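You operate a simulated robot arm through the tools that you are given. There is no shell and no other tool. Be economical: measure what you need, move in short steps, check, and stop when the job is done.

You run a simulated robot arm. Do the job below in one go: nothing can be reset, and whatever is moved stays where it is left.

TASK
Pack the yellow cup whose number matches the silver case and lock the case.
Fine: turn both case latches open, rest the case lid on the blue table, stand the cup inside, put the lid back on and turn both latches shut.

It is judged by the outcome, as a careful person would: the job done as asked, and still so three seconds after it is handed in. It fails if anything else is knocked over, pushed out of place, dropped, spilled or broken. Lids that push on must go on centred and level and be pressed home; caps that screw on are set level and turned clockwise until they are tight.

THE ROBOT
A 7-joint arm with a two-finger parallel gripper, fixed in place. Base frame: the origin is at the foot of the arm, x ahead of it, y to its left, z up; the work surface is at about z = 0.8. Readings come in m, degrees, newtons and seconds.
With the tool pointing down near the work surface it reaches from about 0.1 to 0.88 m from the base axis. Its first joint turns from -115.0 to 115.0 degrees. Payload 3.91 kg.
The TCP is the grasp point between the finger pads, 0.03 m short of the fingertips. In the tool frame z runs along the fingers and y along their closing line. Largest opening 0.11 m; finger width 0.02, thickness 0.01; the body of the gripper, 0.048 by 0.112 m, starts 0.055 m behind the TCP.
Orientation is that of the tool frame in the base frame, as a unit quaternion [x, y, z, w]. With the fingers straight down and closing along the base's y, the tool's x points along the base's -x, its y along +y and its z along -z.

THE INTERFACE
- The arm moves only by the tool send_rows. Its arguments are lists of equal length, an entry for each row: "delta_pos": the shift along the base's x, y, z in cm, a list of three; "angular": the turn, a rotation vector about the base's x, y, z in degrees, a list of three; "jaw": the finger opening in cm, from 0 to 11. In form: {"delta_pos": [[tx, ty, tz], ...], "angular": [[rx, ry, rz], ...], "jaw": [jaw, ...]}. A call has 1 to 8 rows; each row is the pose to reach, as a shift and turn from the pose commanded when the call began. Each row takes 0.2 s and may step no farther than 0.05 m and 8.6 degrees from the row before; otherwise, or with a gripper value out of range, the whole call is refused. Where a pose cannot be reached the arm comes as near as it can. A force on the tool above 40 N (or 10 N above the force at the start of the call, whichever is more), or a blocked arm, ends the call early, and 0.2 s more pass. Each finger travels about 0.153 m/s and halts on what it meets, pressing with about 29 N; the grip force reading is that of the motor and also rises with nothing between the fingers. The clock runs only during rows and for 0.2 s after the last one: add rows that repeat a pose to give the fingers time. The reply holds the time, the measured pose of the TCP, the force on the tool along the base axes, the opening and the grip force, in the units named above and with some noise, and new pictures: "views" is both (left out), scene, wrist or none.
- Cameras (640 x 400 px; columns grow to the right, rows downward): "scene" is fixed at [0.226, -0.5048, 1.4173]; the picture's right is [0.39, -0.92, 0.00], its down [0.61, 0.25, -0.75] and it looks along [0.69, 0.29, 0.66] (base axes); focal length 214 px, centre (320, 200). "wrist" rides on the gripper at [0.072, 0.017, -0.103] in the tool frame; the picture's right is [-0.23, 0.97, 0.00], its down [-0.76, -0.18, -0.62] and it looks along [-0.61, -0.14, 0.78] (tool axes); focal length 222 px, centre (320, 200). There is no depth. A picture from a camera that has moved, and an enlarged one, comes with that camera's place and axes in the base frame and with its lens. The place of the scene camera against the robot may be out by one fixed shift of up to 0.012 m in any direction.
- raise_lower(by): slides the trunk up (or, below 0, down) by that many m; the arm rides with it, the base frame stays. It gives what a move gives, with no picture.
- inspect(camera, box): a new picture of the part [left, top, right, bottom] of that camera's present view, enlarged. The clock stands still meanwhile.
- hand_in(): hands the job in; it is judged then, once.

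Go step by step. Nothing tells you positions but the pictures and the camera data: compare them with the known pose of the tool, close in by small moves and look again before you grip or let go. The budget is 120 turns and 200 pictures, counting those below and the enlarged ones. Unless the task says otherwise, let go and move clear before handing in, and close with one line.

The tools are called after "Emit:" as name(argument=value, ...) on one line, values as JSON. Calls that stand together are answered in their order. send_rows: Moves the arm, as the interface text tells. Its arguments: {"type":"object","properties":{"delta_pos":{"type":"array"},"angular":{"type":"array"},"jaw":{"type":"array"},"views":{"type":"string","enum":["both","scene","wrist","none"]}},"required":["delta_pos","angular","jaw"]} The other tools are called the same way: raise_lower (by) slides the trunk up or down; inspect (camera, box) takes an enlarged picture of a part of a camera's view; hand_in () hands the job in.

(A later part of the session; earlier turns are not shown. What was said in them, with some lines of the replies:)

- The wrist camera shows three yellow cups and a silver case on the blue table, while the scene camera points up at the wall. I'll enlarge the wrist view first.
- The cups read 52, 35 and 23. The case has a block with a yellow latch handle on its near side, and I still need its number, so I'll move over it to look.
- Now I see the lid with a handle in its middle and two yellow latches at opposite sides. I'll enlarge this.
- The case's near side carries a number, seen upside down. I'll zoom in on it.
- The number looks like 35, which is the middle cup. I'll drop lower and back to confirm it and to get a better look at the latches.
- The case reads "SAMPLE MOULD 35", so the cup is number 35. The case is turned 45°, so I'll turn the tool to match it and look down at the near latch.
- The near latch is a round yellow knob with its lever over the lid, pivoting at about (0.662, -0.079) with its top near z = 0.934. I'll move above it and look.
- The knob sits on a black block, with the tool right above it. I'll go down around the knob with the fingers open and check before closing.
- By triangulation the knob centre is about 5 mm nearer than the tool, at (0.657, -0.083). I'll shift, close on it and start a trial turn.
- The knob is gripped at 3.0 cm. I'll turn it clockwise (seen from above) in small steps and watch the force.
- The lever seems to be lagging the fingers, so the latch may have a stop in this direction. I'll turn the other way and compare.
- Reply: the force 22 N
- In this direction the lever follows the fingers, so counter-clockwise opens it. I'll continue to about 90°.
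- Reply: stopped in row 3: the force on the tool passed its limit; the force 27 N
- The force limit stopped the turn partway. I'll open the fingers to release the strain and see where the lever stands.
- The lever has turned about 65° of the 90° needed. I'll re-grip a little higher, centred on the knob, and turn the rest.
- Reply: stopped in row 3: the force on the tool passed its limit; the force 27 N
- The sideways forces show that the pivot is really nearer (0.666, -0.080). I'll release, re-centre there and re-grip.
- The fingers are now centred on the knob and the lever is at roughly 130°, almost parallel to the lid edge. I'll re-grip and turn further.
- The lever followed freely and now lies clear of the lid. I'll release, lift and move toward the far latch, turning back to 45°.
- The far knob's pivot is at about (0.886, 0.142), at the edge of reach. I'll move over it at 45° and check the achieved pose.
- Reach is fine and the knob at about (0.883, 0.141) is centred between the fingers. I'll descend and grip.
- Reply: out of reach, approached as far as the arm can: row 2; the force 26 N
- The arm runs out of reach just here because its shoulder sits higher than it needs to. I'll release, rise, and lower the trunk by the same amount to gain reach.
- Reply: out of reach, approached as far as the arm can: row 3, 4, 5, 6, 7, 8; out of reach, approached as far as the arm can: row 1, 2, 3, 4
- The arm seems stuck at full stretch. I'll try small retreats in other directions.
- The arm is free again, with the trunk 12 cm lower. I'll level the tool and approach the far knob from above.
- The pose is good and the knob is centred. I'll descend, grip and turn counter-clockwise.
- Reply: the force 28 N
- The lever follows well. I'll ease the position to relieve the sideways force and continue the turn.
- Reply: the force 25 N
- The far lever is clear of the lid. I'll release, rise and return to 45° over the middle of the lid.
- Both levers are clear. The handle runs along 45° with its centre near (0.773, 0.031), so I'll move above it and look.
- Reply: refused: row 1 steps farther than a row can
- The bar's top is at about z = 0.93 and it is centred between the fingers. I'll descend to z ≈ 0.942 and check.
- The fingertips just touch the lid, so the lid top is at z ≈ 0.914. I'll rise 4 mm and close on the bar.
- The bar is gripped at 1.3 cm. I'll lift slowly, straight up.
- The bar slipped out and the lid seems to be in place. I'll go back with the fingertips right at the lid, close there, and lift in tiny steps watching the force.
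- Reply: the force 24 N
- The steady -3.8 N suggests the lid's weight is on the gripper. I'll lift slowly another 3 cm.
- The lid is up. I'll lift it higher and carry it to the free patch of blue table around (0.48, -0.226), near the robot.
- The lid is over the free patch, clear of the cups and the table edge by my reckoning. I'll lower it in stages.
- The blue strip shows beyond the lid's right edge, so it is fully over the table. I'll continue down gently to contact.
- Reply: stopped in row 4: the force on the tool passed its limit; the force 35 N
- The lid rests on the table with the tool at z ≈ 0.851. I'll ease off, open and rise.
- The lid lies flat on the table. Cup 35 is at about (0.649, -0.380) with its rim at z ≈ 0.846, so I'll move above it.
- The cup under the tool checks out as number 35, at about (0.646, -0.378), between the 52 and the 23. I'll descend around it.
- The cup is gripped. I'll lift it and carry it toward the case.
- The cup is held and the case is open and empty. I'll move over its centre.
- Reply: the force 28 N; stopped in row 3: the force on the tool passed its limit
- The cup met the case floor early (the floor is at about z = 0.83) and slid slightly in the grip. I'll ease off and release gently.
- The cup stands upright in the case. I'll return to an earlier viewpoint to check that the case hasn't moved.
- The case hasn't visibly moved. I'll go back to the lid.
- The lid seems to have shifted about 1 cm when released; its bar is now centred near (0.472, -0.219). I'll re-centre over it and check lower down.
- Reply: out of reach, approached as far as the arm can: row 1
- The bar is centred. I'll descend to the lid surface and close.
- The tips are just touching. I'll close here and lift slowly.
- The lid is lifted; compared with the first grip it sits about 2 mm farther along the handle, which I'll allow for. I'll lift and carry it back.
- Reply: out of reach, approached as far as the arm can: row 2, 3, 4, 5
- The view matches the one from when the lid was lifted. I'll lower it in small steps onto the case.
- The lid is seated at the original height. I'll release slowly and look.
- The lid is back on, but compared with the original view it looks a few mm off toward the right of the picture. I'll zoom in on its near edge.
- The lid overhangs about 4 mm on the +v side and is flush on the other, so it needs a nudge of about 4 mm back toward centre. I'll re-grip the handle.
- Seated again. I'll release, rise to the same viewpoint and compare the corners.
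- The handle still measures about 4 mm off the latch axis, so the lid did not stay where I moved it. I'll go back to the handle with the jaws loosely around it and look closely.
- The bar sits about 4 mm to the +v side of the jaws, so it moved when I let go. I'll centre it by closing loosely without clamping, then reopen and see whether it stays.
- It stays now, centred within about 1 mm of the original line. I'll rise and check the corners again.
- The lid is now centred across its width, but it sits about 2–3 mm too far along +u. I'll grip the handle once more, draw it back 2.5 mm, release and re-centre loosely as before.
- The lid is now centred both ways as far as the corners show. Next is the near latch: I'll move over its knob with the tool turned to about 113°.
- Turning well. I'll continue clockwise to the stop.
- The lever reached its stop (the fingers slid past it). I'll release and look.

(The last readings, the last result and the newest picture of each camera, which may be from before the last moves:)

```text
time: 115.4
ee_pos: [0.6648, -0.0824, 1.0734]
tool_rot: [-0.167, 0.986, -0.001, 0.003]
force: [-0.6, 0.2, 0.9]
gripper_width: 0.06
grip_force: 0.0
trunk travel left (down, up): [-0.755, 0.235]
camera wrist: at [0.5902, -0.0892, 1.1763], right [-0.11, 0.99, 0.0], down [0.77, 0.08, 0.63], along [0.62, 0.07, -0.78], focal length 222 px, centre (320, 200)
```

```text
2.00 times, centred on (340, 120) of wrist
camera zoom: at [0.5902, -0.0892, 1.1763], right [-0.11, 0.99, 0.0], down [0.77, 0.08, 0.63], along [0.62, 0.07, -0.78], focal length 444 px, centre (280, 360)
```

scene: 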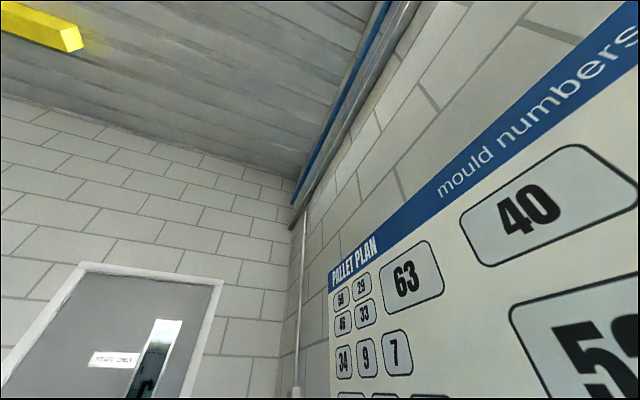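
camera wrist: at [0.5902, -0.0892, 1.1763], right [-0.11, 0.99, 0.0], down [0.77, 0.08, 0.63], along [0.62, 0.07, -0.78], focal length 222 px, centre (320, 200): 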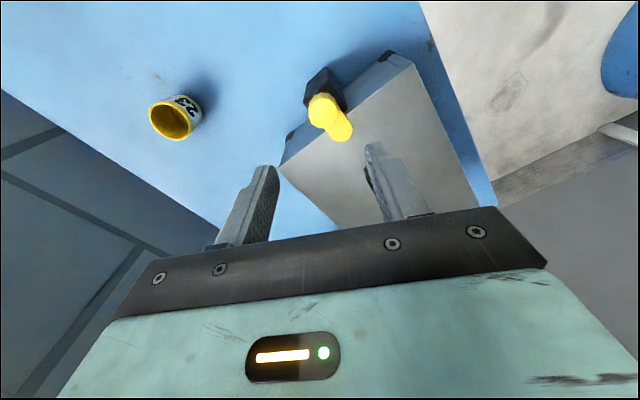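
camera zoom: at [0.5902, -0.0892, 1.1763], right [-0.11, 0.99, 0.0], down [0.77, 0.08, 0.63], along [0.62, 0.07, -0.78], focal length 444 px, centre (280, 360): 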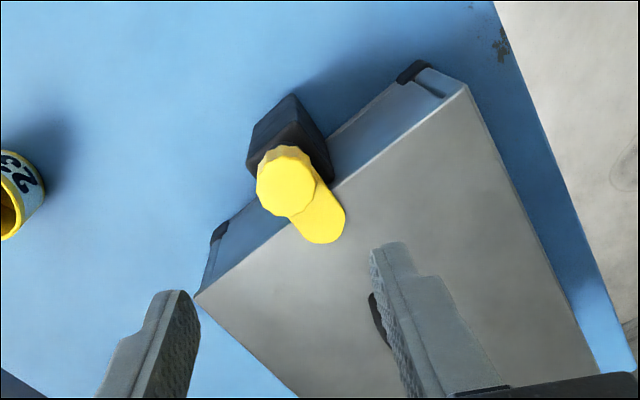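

The near latch is shut, its lever over the lid. Next is the far latch: I'll turn to about 113° on the way.

Emit:
send_rows(delta_pos=[[1, 1.5, 0], [2, 3, 0], [4, 5, 0], [6, 7, 0], [8, 9, 0], [10, 11, -1], [12, 13, -2], [14, 15, -3]], angular=[[0, 0, 8.5], [0, 0, 17], [0, 0, 25.5], [0, 0, 34], [0, 0, 42.5], [0, 0, 51], [0, 0, 59.5], [0, 0, 68]], jaw=[6, 6, 6, 6, 6, 6, 6, 6], views="none")

Emit:
send_rows(delta_pos=[[2, 2, -1], [4, 4, -2], [6.5, 6.2, -3], [8, 7.2, -4], [8, 7.2, -4]], angular=[[0, 0, 8], [0, 0, 16], [0, 0, 24], [0, 0, 28], [0, 0, 28]], jaw=[6, 6, 6, 6, 6], views="wrist")

Emit:
inspect(camera="wrist", box=[200, 60, 456, 220])

```text
time: 117.2
ee_pos: [0.8034, 0.0708, 1.0463]
tool_rot: [-0.689, 0.724, 0.001, 0.002]
force: [-0.4, 0.4, -0.3]
gripper_width: 0.0601
grip_force: 0.0
trunk travel left (down, up): [-0.755, 0.235]
```

```text
time: 118.4
ee_pos: [0.8857, 0.141, 1.0017]
tool_rot: [0.844, -0.536, -0.002, -0.002]
force: [-1.2, 0.4, -0.8]
gripper_width: 0.0599
grip_force: 0.2
trunk travel left (down, up): [-0.755, 0.235]
camera wrist: at [0.9001, 0.0682, 1.1054], right [-0.98, -0.21, 0.0], down [-0.16, 0.76, 0.63], along [-0.13, 0.61, -0.78], focal length 222 px, centre (320, 200)
```

wrist: 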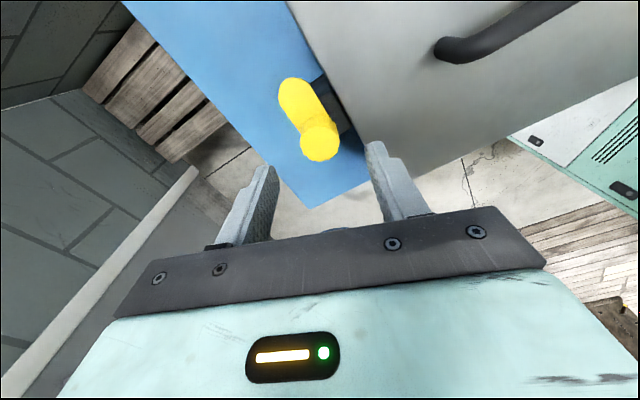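

```text
2.50 times, centred on (328, 140) of wrist
camera zoom: at [0.9001, 0.0682, 1.1054], right [-0.98, -0.21, 0.0], down [-0.16, 0.76, 0.63], along [-0.13, 0.61, -0.78], focal length 555 px, centre (300, 350)
```

zoom: 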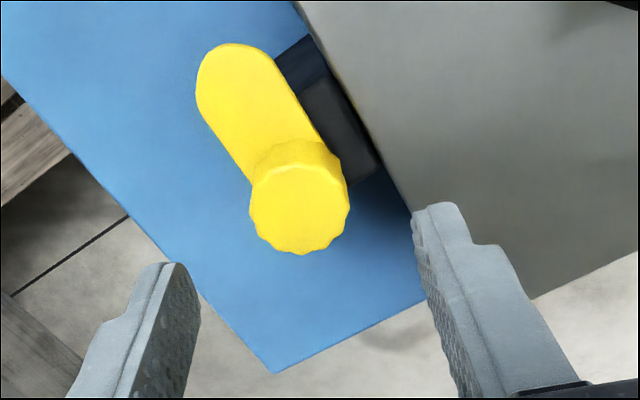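

Centred on the far knob. I'll descend, grip and turn clockwise.

Emit:
send_rows(delta_pos=[[0, 0, -2.5], [0, 0, -4.6], [0, 0, -4.6], [0, 0, -4.6], [0, 0, -4.6]], angular=[[0, 0, 0], [0, 0, 0], [0, 0, 0], [0, 0, 0], [0, 0, 0]], jaw=[6, 6, 2, 1, 1], views="none")

Emit:
send_rows(delta_pos=[[0, 0, 0], [0, 0, 0], [0, 0, 0], [0, 0, 0], [0, 0, 0], [0, 0, 0], [0, 0, 0], [0, 0, 0]], angular=[[0, 0, -7], [0, 0, -14], [0, 0, -21], [0, 0, -28], [0, 0, -35], [0, 0, -42], [0, 0, -49], [0, 0, -56]], jaw=[1, 1, 1, 1, 1, 1, 1, 1], views="wrist")

```text
time: 119.6
ee_pos: [0.8848, 0.142, 0.9571]
tool_rot: [0.844, -0.537, -0.002, -0.002]
force: [8.4, 4.9, -9.0]
gripper_width: 0.0303
grip_force: 44.9
trunk travel left (down, up): [-0.755, 0.235]
```

```text
time: 121.4
ee_pos: [0.8839, 0.142, 0.9569]
tool_rot: [-0.492, 0.871, 0.0, 0.001]
force: [5.6, 5.0, -32.5]
gripper_width: 0.0302
grip_force: 44.8
trunk travel left (down, up): [-0.755, 0.235]
camera wrist: at [0.8326, 0.0881, 1.0598], right [-0.72, 0.7, 0.0], down [0.54, 0.56, 0.62], along [0.43, 0.45, -0.78], focal length 222 px, centre (320, 200)
```

wrist: 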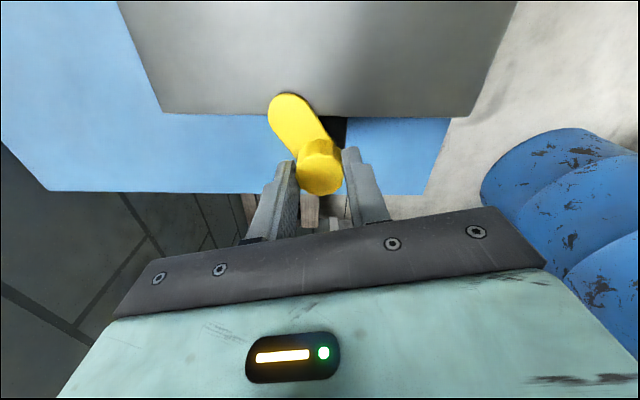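

About 30° remain to the closed position. I'll ease down 2 mm to relieve the pull and finish the turn to the stop.

Emit:
send_rows(delta_pos=[[0, 0, -0.2], [0, 0, -0.2], [0, 0, -0.2], [0, 0, -0.2], [0, 0, -0.2], [0, 0, -0.2], [0, 0, -0.2]], angular=[[0, 0, 0], [0, 0, -7], [0, 0, -14], [0, 0, -21], [0, 0, -28], [0, 0, -35], [0, 0, -42]], jaw=[1, 1, 1, 1, 1, 1, 1], views="wrist")

```text
time: 123.0
ee_pos: [0.8845, 0.1422, 0.9579]
tool_rot: [-0.148, 0.989, -0.001, 0.002]
force: [-3.8, 3.6, -15.7]
gripper_width: 0.0299
grip_force: 45.1
trunk travel left (down, up): [-0.755, 0.235]
camera wrist: at [0.8094, 0.1371, 1.0605], right [-0.07, 1.0, 0.0], down [0.78, 0.05, 0.63], along [0.63, 0.04, -0.78], focal length 222 px, centre (320, 200)
```

wrist: 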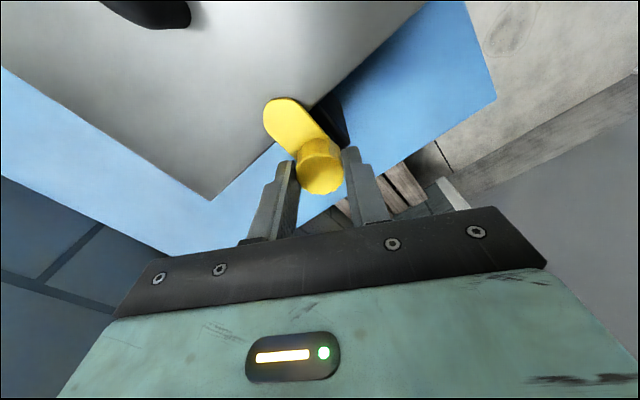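

Nearly closed. I'll turn a little more to be sure of the stop, then release and look.

Emit:
send_rows(delta_pos=[[0, 0, 0], [0, 0, 0], [0, 0, 0]], angular=[[0, 0, -6], [0, 0, -12], [0, 0, -18]], jaw=[1, 1, 1], views="none")

Emit:
send_rows(delta_pos=[[0, 0, 0], [0, 0, 0], [0, 0, 4], [-2, -1, 7], [-4, -2, 9], [-7, -4, 10], [-10, -6, 10], [-10, -6, 10]], angular=[[0, 0, 0], [0, 0, 0], [0, 0, 0], [0, 0, 8], [0, 0, 16], [0, 0, 24], [0, 0, 32], [0, 0, 40]], jaw=[5, 6, 6, 6, 6, 6, 6, 6], views="wrist")

Emit:
inspect(camera="wrist", box=[180, 40, 500, 240])

```text
time: 123.8
ee_pos: [0.8853, 0.142, 0.9585]
tool_rot: [0.008, 1.0, -0.001, 0.004]
force: [-0.5, 1.6, -4.4]
gripper_width: 0.0302
grip_force: 45.1
trunk travel left (down, up): [-0.755, 0.235]
```

```text
time: 125.6
ee_pos: [0.7828, 0.0811, 1.0556]
tool_rot: [-0.337, 0.942, -0.001, 0.003]
force: [0.0, 0.5, 1.0]
gripper_width: 0.0598
grip_force: 0.0
trunk travel left (down, up): [-0.755, 0.235]
camera wrist: at [0.7166, 0.0487, 1.1598], right [-0.44, 0.9, 0.0], down [0.7, 0.34, 0.63], along [0.56, 0.28, -0.78], focal length 222 px, centre (320, 200)
```

wrist: 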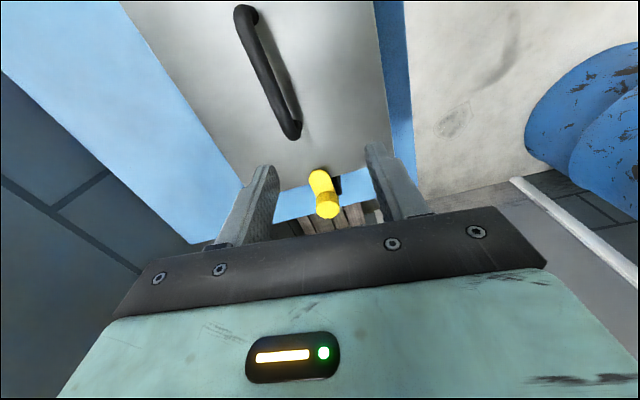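

```text
2.00 times, centred on (340, 140) of wrist
camera zoom: at [0.7166, 0.0487, 1.1598], right [-0.44, 0.9, 0.0], down [0.7, 0.34, 0.63], along [0.56, 0.28, -0.78], focal length 444 px, centre (280, 320)
```

zoom: 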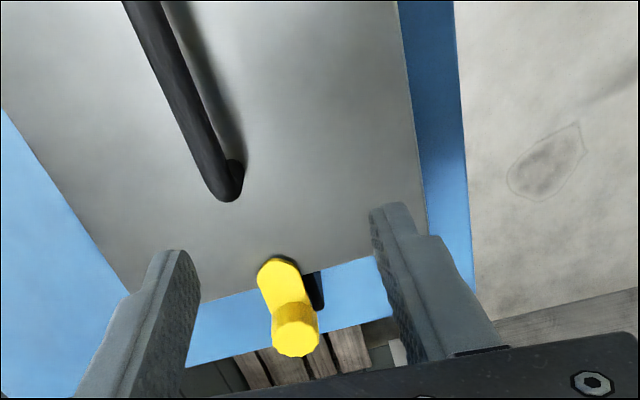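

Both levers look closed. I'll retreat to the early overview pose and compare everything with the original view.

Emit:
send_rows(delta_pos=[[-2, -0.8, 3], [-4, -1.5, 6], [-6.5, -2.3, 9], [-9, -3.2, 12], [-11.5, -4, 15.5], [-14, -5, 19], [-16.2, -5.7, 22.5], [-16.2, -5.7, 22.5]], angular=[[0, 0, -5], [0, 0, -10], [0, 0, -16], [0, 0, -22], [0, 0, -28], [0, 0, -34], [0, 0, -39.4], [0, 0, -39.4]], jaw=[8, 10, 11, 11, 11, 11, 11, 11], views="wrist")

Emit:
inspect(camera="wrist", box=[250, 50, 442, 210])

```text
time: 127.4
ee_pos: [0.62, 0.0226, 1.281]
tool_rot: [0.004, 1.0, 0.0, 0.003]
force: [-0.6, 0.4, 0.0]
gripper_width: 0.1101
grip_force: 0.1
trunk travel left (down, up): [-0.755, 0.235]
camera wrist: at [0.5476, 0.0411, 1.3844], right [0.23, 0.97, 0.0], down [0.76, -0.18, 0.63], along [0.61, -0.15, -0.78], focal length 222 px, centre (320, 200)
```

wrist: 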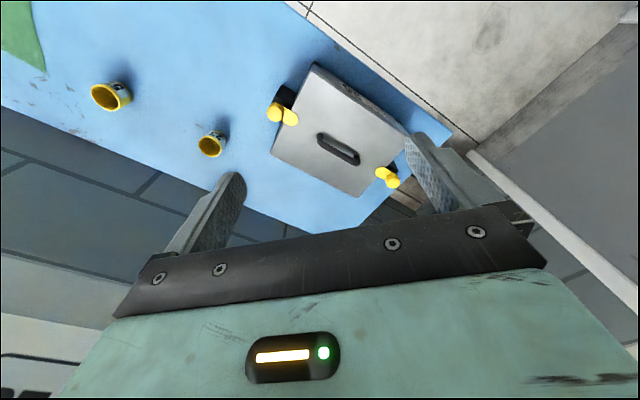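

```text
2.50 times, centred on (346, 130) of wrist
camera zoom: at [0.5476, 0.0411, 1.3844], right [0.23, 0.97, 0.0], down [0.76, -0.18, 0.63], along [0.61, -0.15, -0.78], focal length 555 px, centre (255, 375)
```

zoom: 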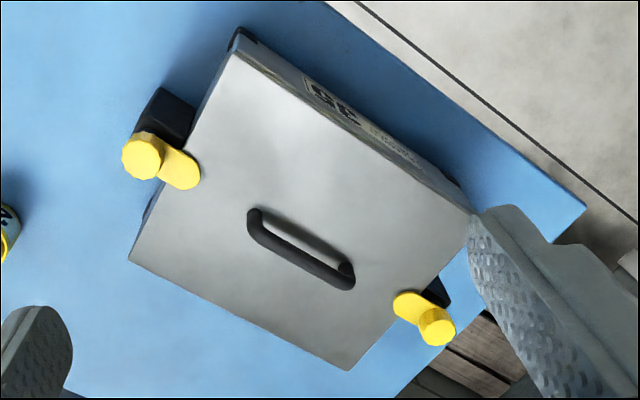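

The scene looks like the original, with cups 52 and 23 untouched. I'll compare one enlarged detail with the original to judge how the lid is centred.

Emit:
inspect(camera="wrist", box=[325, 70, 389, 110])

Emit:
inspect(camera="wrist", box=[265, 55, 345, 105])

Emit:
inspect(camera="wrist", box=[340, 140, 420, 200])

```text
10.00 times, centred on (357, 90) of wrist
camera zoom: at [0.5476, 0.0411, 1.3844], right [0.23, 0.97, 0.0], down [0.76, -0.18, 0.63], along [0.61, -0.15, -0.78], focal length 2221 px, centre (-50, 1300)
```

zoom: 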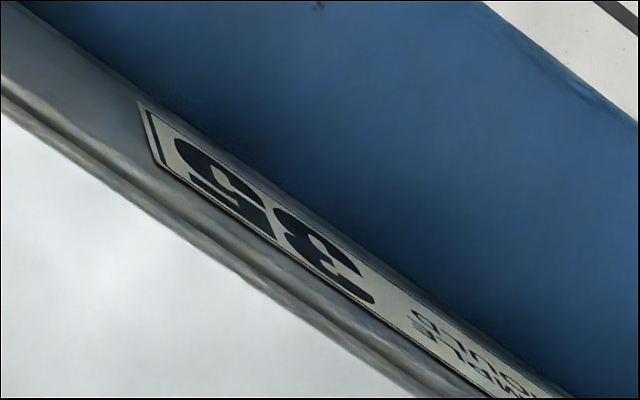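

```text
8.00 times, centred on (305, 80) of wrist
camera zoom: at [0.5476, 0.0411, 1.3844], right [0.23, 0.97, 0.0], down [0.76, -0.18, 0.63], along [0.61, -0.15, -0.78], focal length 1777 px, centre (440, 1160)
```

zoom: 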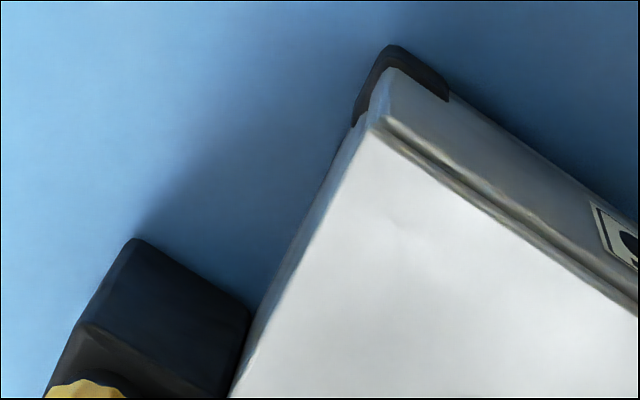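

```text
6.67 times, centred on (380, 170) of wrist
camera zoom: at [0.5476, 0.0411, 1.3844], right [0.23, 0.97, 0.0], down [0.76, -0.18, 0.63], along [0.61, -0.15, -0.78], focal length 1481 px, centre (-80, 400)
```

zoom: 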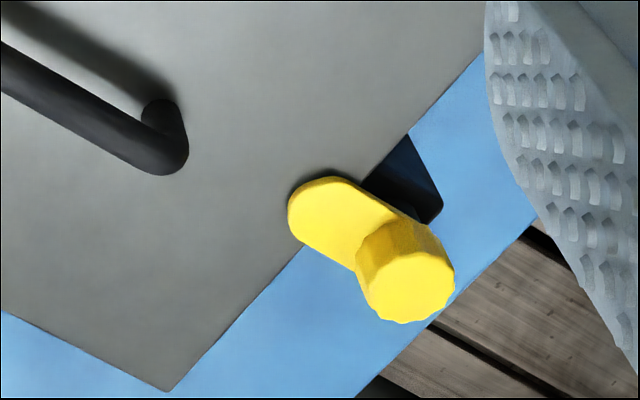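

By comparison with the original picture the lid sits about 2.5 mm toward -u and 2–3 mm toward -v. I'll nudge it at the handle, very gently, to centre it properly.

Emit:
send_rows(delta_pos=[[2, 0.1, -3], [4, 0.2, -6], [6.5, 0.3, -9], [9, 0.5, -12], [11.5, 0.6, -15], [14, 0.7, -18], [15.4, 0.8, -22], [15.4, 0.8, -26]], angular=[[0, 0, 6], [0, 0, 12], [0, 0, 18], [0, 0, 24], [0, 0, 30], [0, 0, 36], [0, 0, 42], [0, 0, 45]], jaw=[6, 6, 6, 6, 5, 5, 5, 5], views="none")

Emit:
send_rows(delta_pos=[[0, 0, -3], [0, 0, -5.5], [0, 0, -7.3], [0, 0, -7.3]], angular=[[0, 0, 0], [0, 0, 0], [0, 0, 0], [0, 0, 0]], jaw=[5, 5, 5, 5], views="wrist")

Emit:
inspect(camera="wrist", box=[240, 100, 400, 240])

```text
time: 129.2
ee_pos: [0.7775, 0.0326, 1.0211]
tool_rot: [-0.381, 0.925, 0.0, 0.004]
force: [0.1, 0.1, 0.1]
gripper_width: 0.05
grip_force: 0.1
trunk travel left (down, up): [-0.755, 0.235]
```

```text
time: 130.2
ee_pos: [0.7768, 0.0329, 0.9497]
tool_rot: [-0.381, 0.925, 0.0, 0.003]
force: [0.4, -0.2, 0.2]
gripper_width: 0.0503
grip_force: 0.1
trunk travel left (down, up): [-0.755, 0.235]
camera wrist: at [0.7131, -0.0065, 1.0521], right [-0.52, 0.85, 0.0], down [0.66, 0.41, 0.63], along [0.54, 0.33, -0.78], focal length 222 px, centre (320, 200)
```

wrist: 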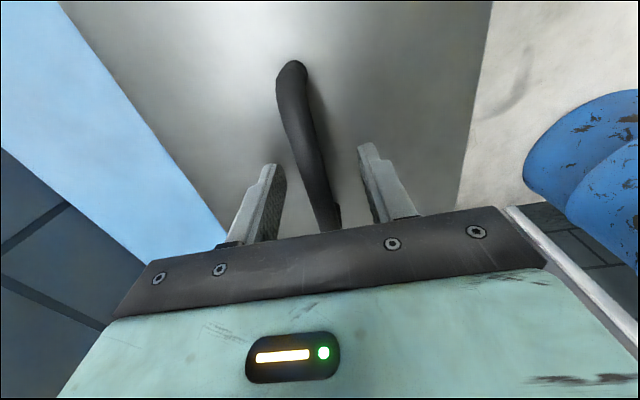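

```text
2.86 times, centred on (320, 170) of wrist
camera zoom: at [0.7131, -0.0065, 1.0521], right [-0.52, 0.85, 0.0], down [0.66, 0.41, 0.63], along [0.54, 0.33, -0.78], focal length 635 px, centre (320, 286)
```

zoom: 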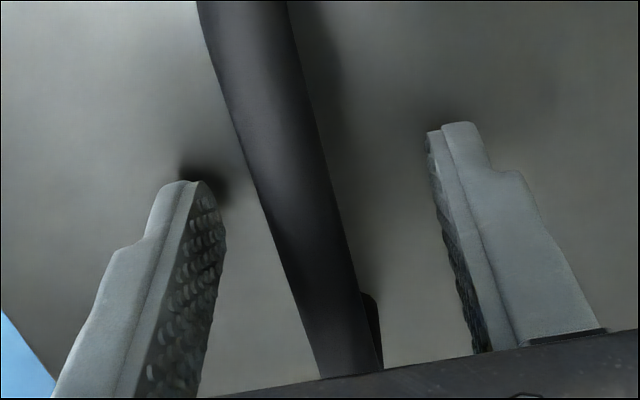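

The bar is about 3 mm to the -v side of the jaws. I'll close to centre it, draw it 2.5 mm along +u, then release loosely.

Emit:
send_rows(delta_pos=[[-0.06, 0.06, -0.3], [-0.06, 0.06, -0.3], [-0.06, 0.06, -0.3], [-0.06, 0.06, -0.3], [-0.06, 0.06, -0.3], [0.04, 0.16, -0.3], [0.12, 0.24, -0.3], [0.12, 0.24, -0.3]], angular=[[0, 0, 0], [0, 0, 0], [0, 0, 0], [0, 0, 0], [0, 0, 0], [0, 0, 0], [0, 0, 0], [0, 0, 0]], jaw=[4, 2.5, 1.6, 0.5, 0, 0, 0, 0], views="none")

Emit:
send_rows(delta_pos=[[0, 0, 0], [0, 0, 0], [0, 0, 0], [0, 0, 0], [0, 0, 0], [0, 0, 0], [0, 0, 0], [0, 0, 0]], angular=[[0, 0, 0], [0, 0, 0], [0, 0, 0], [0, 0, 0], [0, 0, 0], [0, 0, 0], [0, 0, 0], [0, 0, 0]], jaw=[1.5, 2.5, 2.5, 1.8, 1.5, 1.5, 2.5, 5], views="wrist")

Emit:
inspect(camera="wrist", box=[240, 100, 400, 240])

```text
time: 132.0
ee_pos: [0.778, 0.035, 0.9465]
tool_rot: [-0.38, 0.925, -0.002, 0.003]
force: [-1.8, -4.2, 9.5]
gripper_width: 0.0135
grip_force: 29.6
trunk travel left (down, up): [-0.755, 0.235]
```

```text
time: 133.8
ee_pos: [0.7765, 0.0356, 0.9463]
tool_rot: [-0.38, 0.925, 0.001, 0.002]
force: [-0.7, 0.3, 0.0]
gripper_width: 0.0503
grip_force: 0.2
trunk travel left (down, up): [-0.755, 0.235]
camera wrist: at [0.7138, -0.0038, 1.0488], right [-0.52, 0.85, 0.0], down [0.66, 0.41, 0.63], along [0.54, 0.33, -0.78], focal length 222 px, centre (320, 200)
```

wrist: 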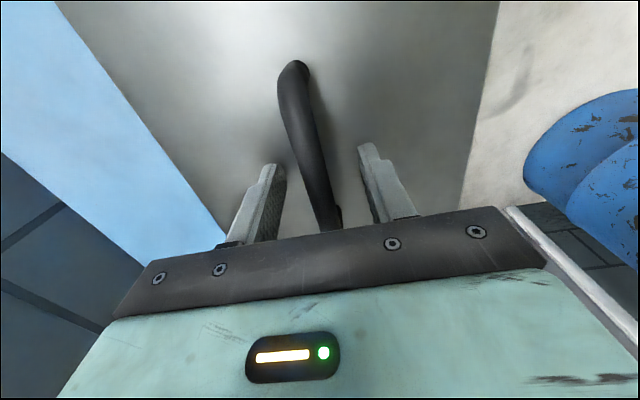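

```text
2.86 times, centred on (320, 170) of wrist
camera zoom: at [0.7138, -0.0038, 1.0488], right [-0.52, 0.85, 0.0], down [0.66, 0.41, 0.63], along [0.54, 0.33, -0.78], focal length 635 px, centre (320, 286)
```

zoom: 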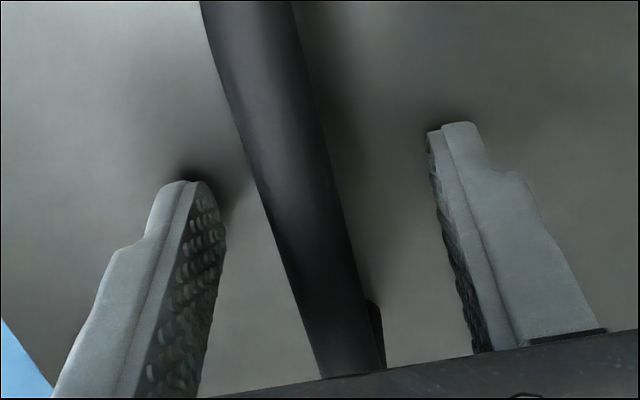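

I'll return to the overview and repeat the comparison.

Emit:
send_rows(delta_pos=[[0, 0, 4], [0, 0, 7.6], [-2, -0.2, 11.6], [-4.5, -0.4, 15], [-7, -0.6, 18.5], [-9.5, -0.8, 22], [-12, -1, 26], [-14, -1, 30]], angular=[[0, 0, 0], [0, 0, -3], [0, 0, -9], [0, 0, -15], [0, 0, -22], [0, 0, -29], [0, 0, -36], [0, 0, -43]], jaw=[5, 6, 8, 10, 11, 11, 11, 11], views="none")

Emit:
send_rows(delta_pos=[[-1.52, -0.04, 3.6], [-1.52, -0.04, 3.6]], angular=[[0, 0, -2], [0, 0, -2]], jaw=[11, 11], views="none")

Emit:
inspect(camera="wrist", box=[250, 50, 442, 210])

Emit:
inspect(camera="wrist", box=[325, 70, 389, 110])

Emit:
inspect(camera="wrist", box=[265, 55, 345, 105])

```text
time: 135.6
ee_pos: [0.6387, 0.0235, 1.2459]
tool_rot: [-0.012, 1.0, -0.001, 0.003]
force: [0.0, 0.2, -0.2]
gripper_width: 0.1101
grip_force: 0.0
trunk travel left (down, up): [-0.755, 0.235]
```

```text
time: 136.2
ee_pos: [0.6216, 0.0241, 1.2837]
tool_rot: [0.003, 1.0, -0.001, 0.003]
force: [0.5, 0.4, -0.4]
gripper_width: 0.1099
grip_force: 0.0
trunk travel left (down, up): [-0.755, 0.235]
```

```text
2.50 times, centred on (346, 130) of wrist
camera zoom: at [0.5494, 0.0416, 1.387], right [0.23, 0.97, 0.0], down [0.76, -0.18, 0.63], along [0.61, -0.15, -0.78], focal length 555 px, centre (255, 375)
```

zoom: 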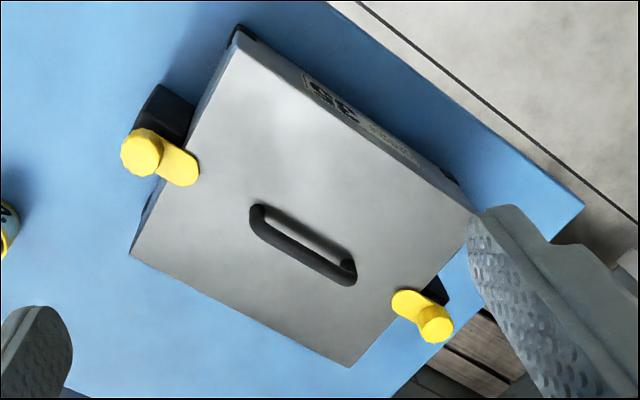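

```text
10.00 times, centred on (357, 90) of wrist
camera zoom: at [0.5494, 0.0416, 1.387], right [0.23, 0.97, 0.0], down [0.76, -0.18, 0.63], along [0.61, -0.15, -0.78], focal length 2221 px, centre (-50, 1300)
```

zoom: 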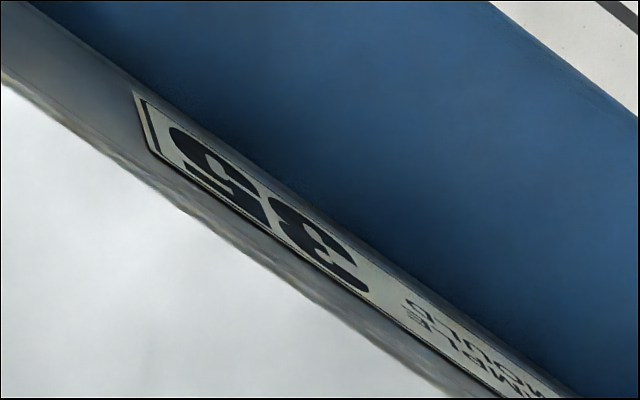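

```text
8.00 times, centred on (305, 80) of wrist
camera zoom: at [0.5494, 0.0416, 1.387], right [0.23, 0.97, 0.0], down [0.76, -0.18, 0.63], along [0.61, -0.15, -0.78], focal length 1777 px, centre (440, 1160)
```

zoom: 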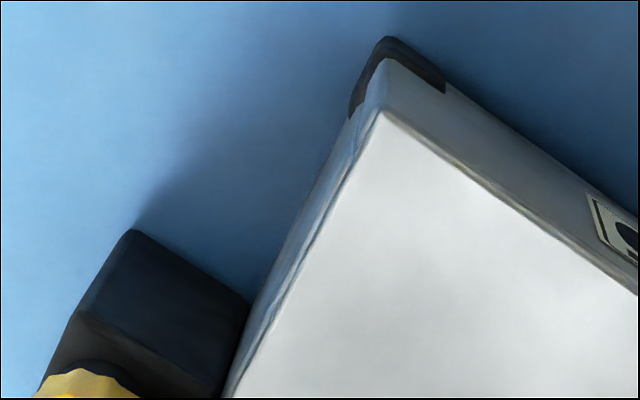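

The lid edge now matches the original picture. Both latches are shut over the lid, cups 52 and 23 stand untouched, and the gripper is clear, so I'm handing in.

Emit:
hand_in()

```text
The job is handed in.
```

I packed cup 35 in silver case 35, put the lid back on and turned both latches shut; the last pictures show the lid within about 1–2 mm of where it first sat.
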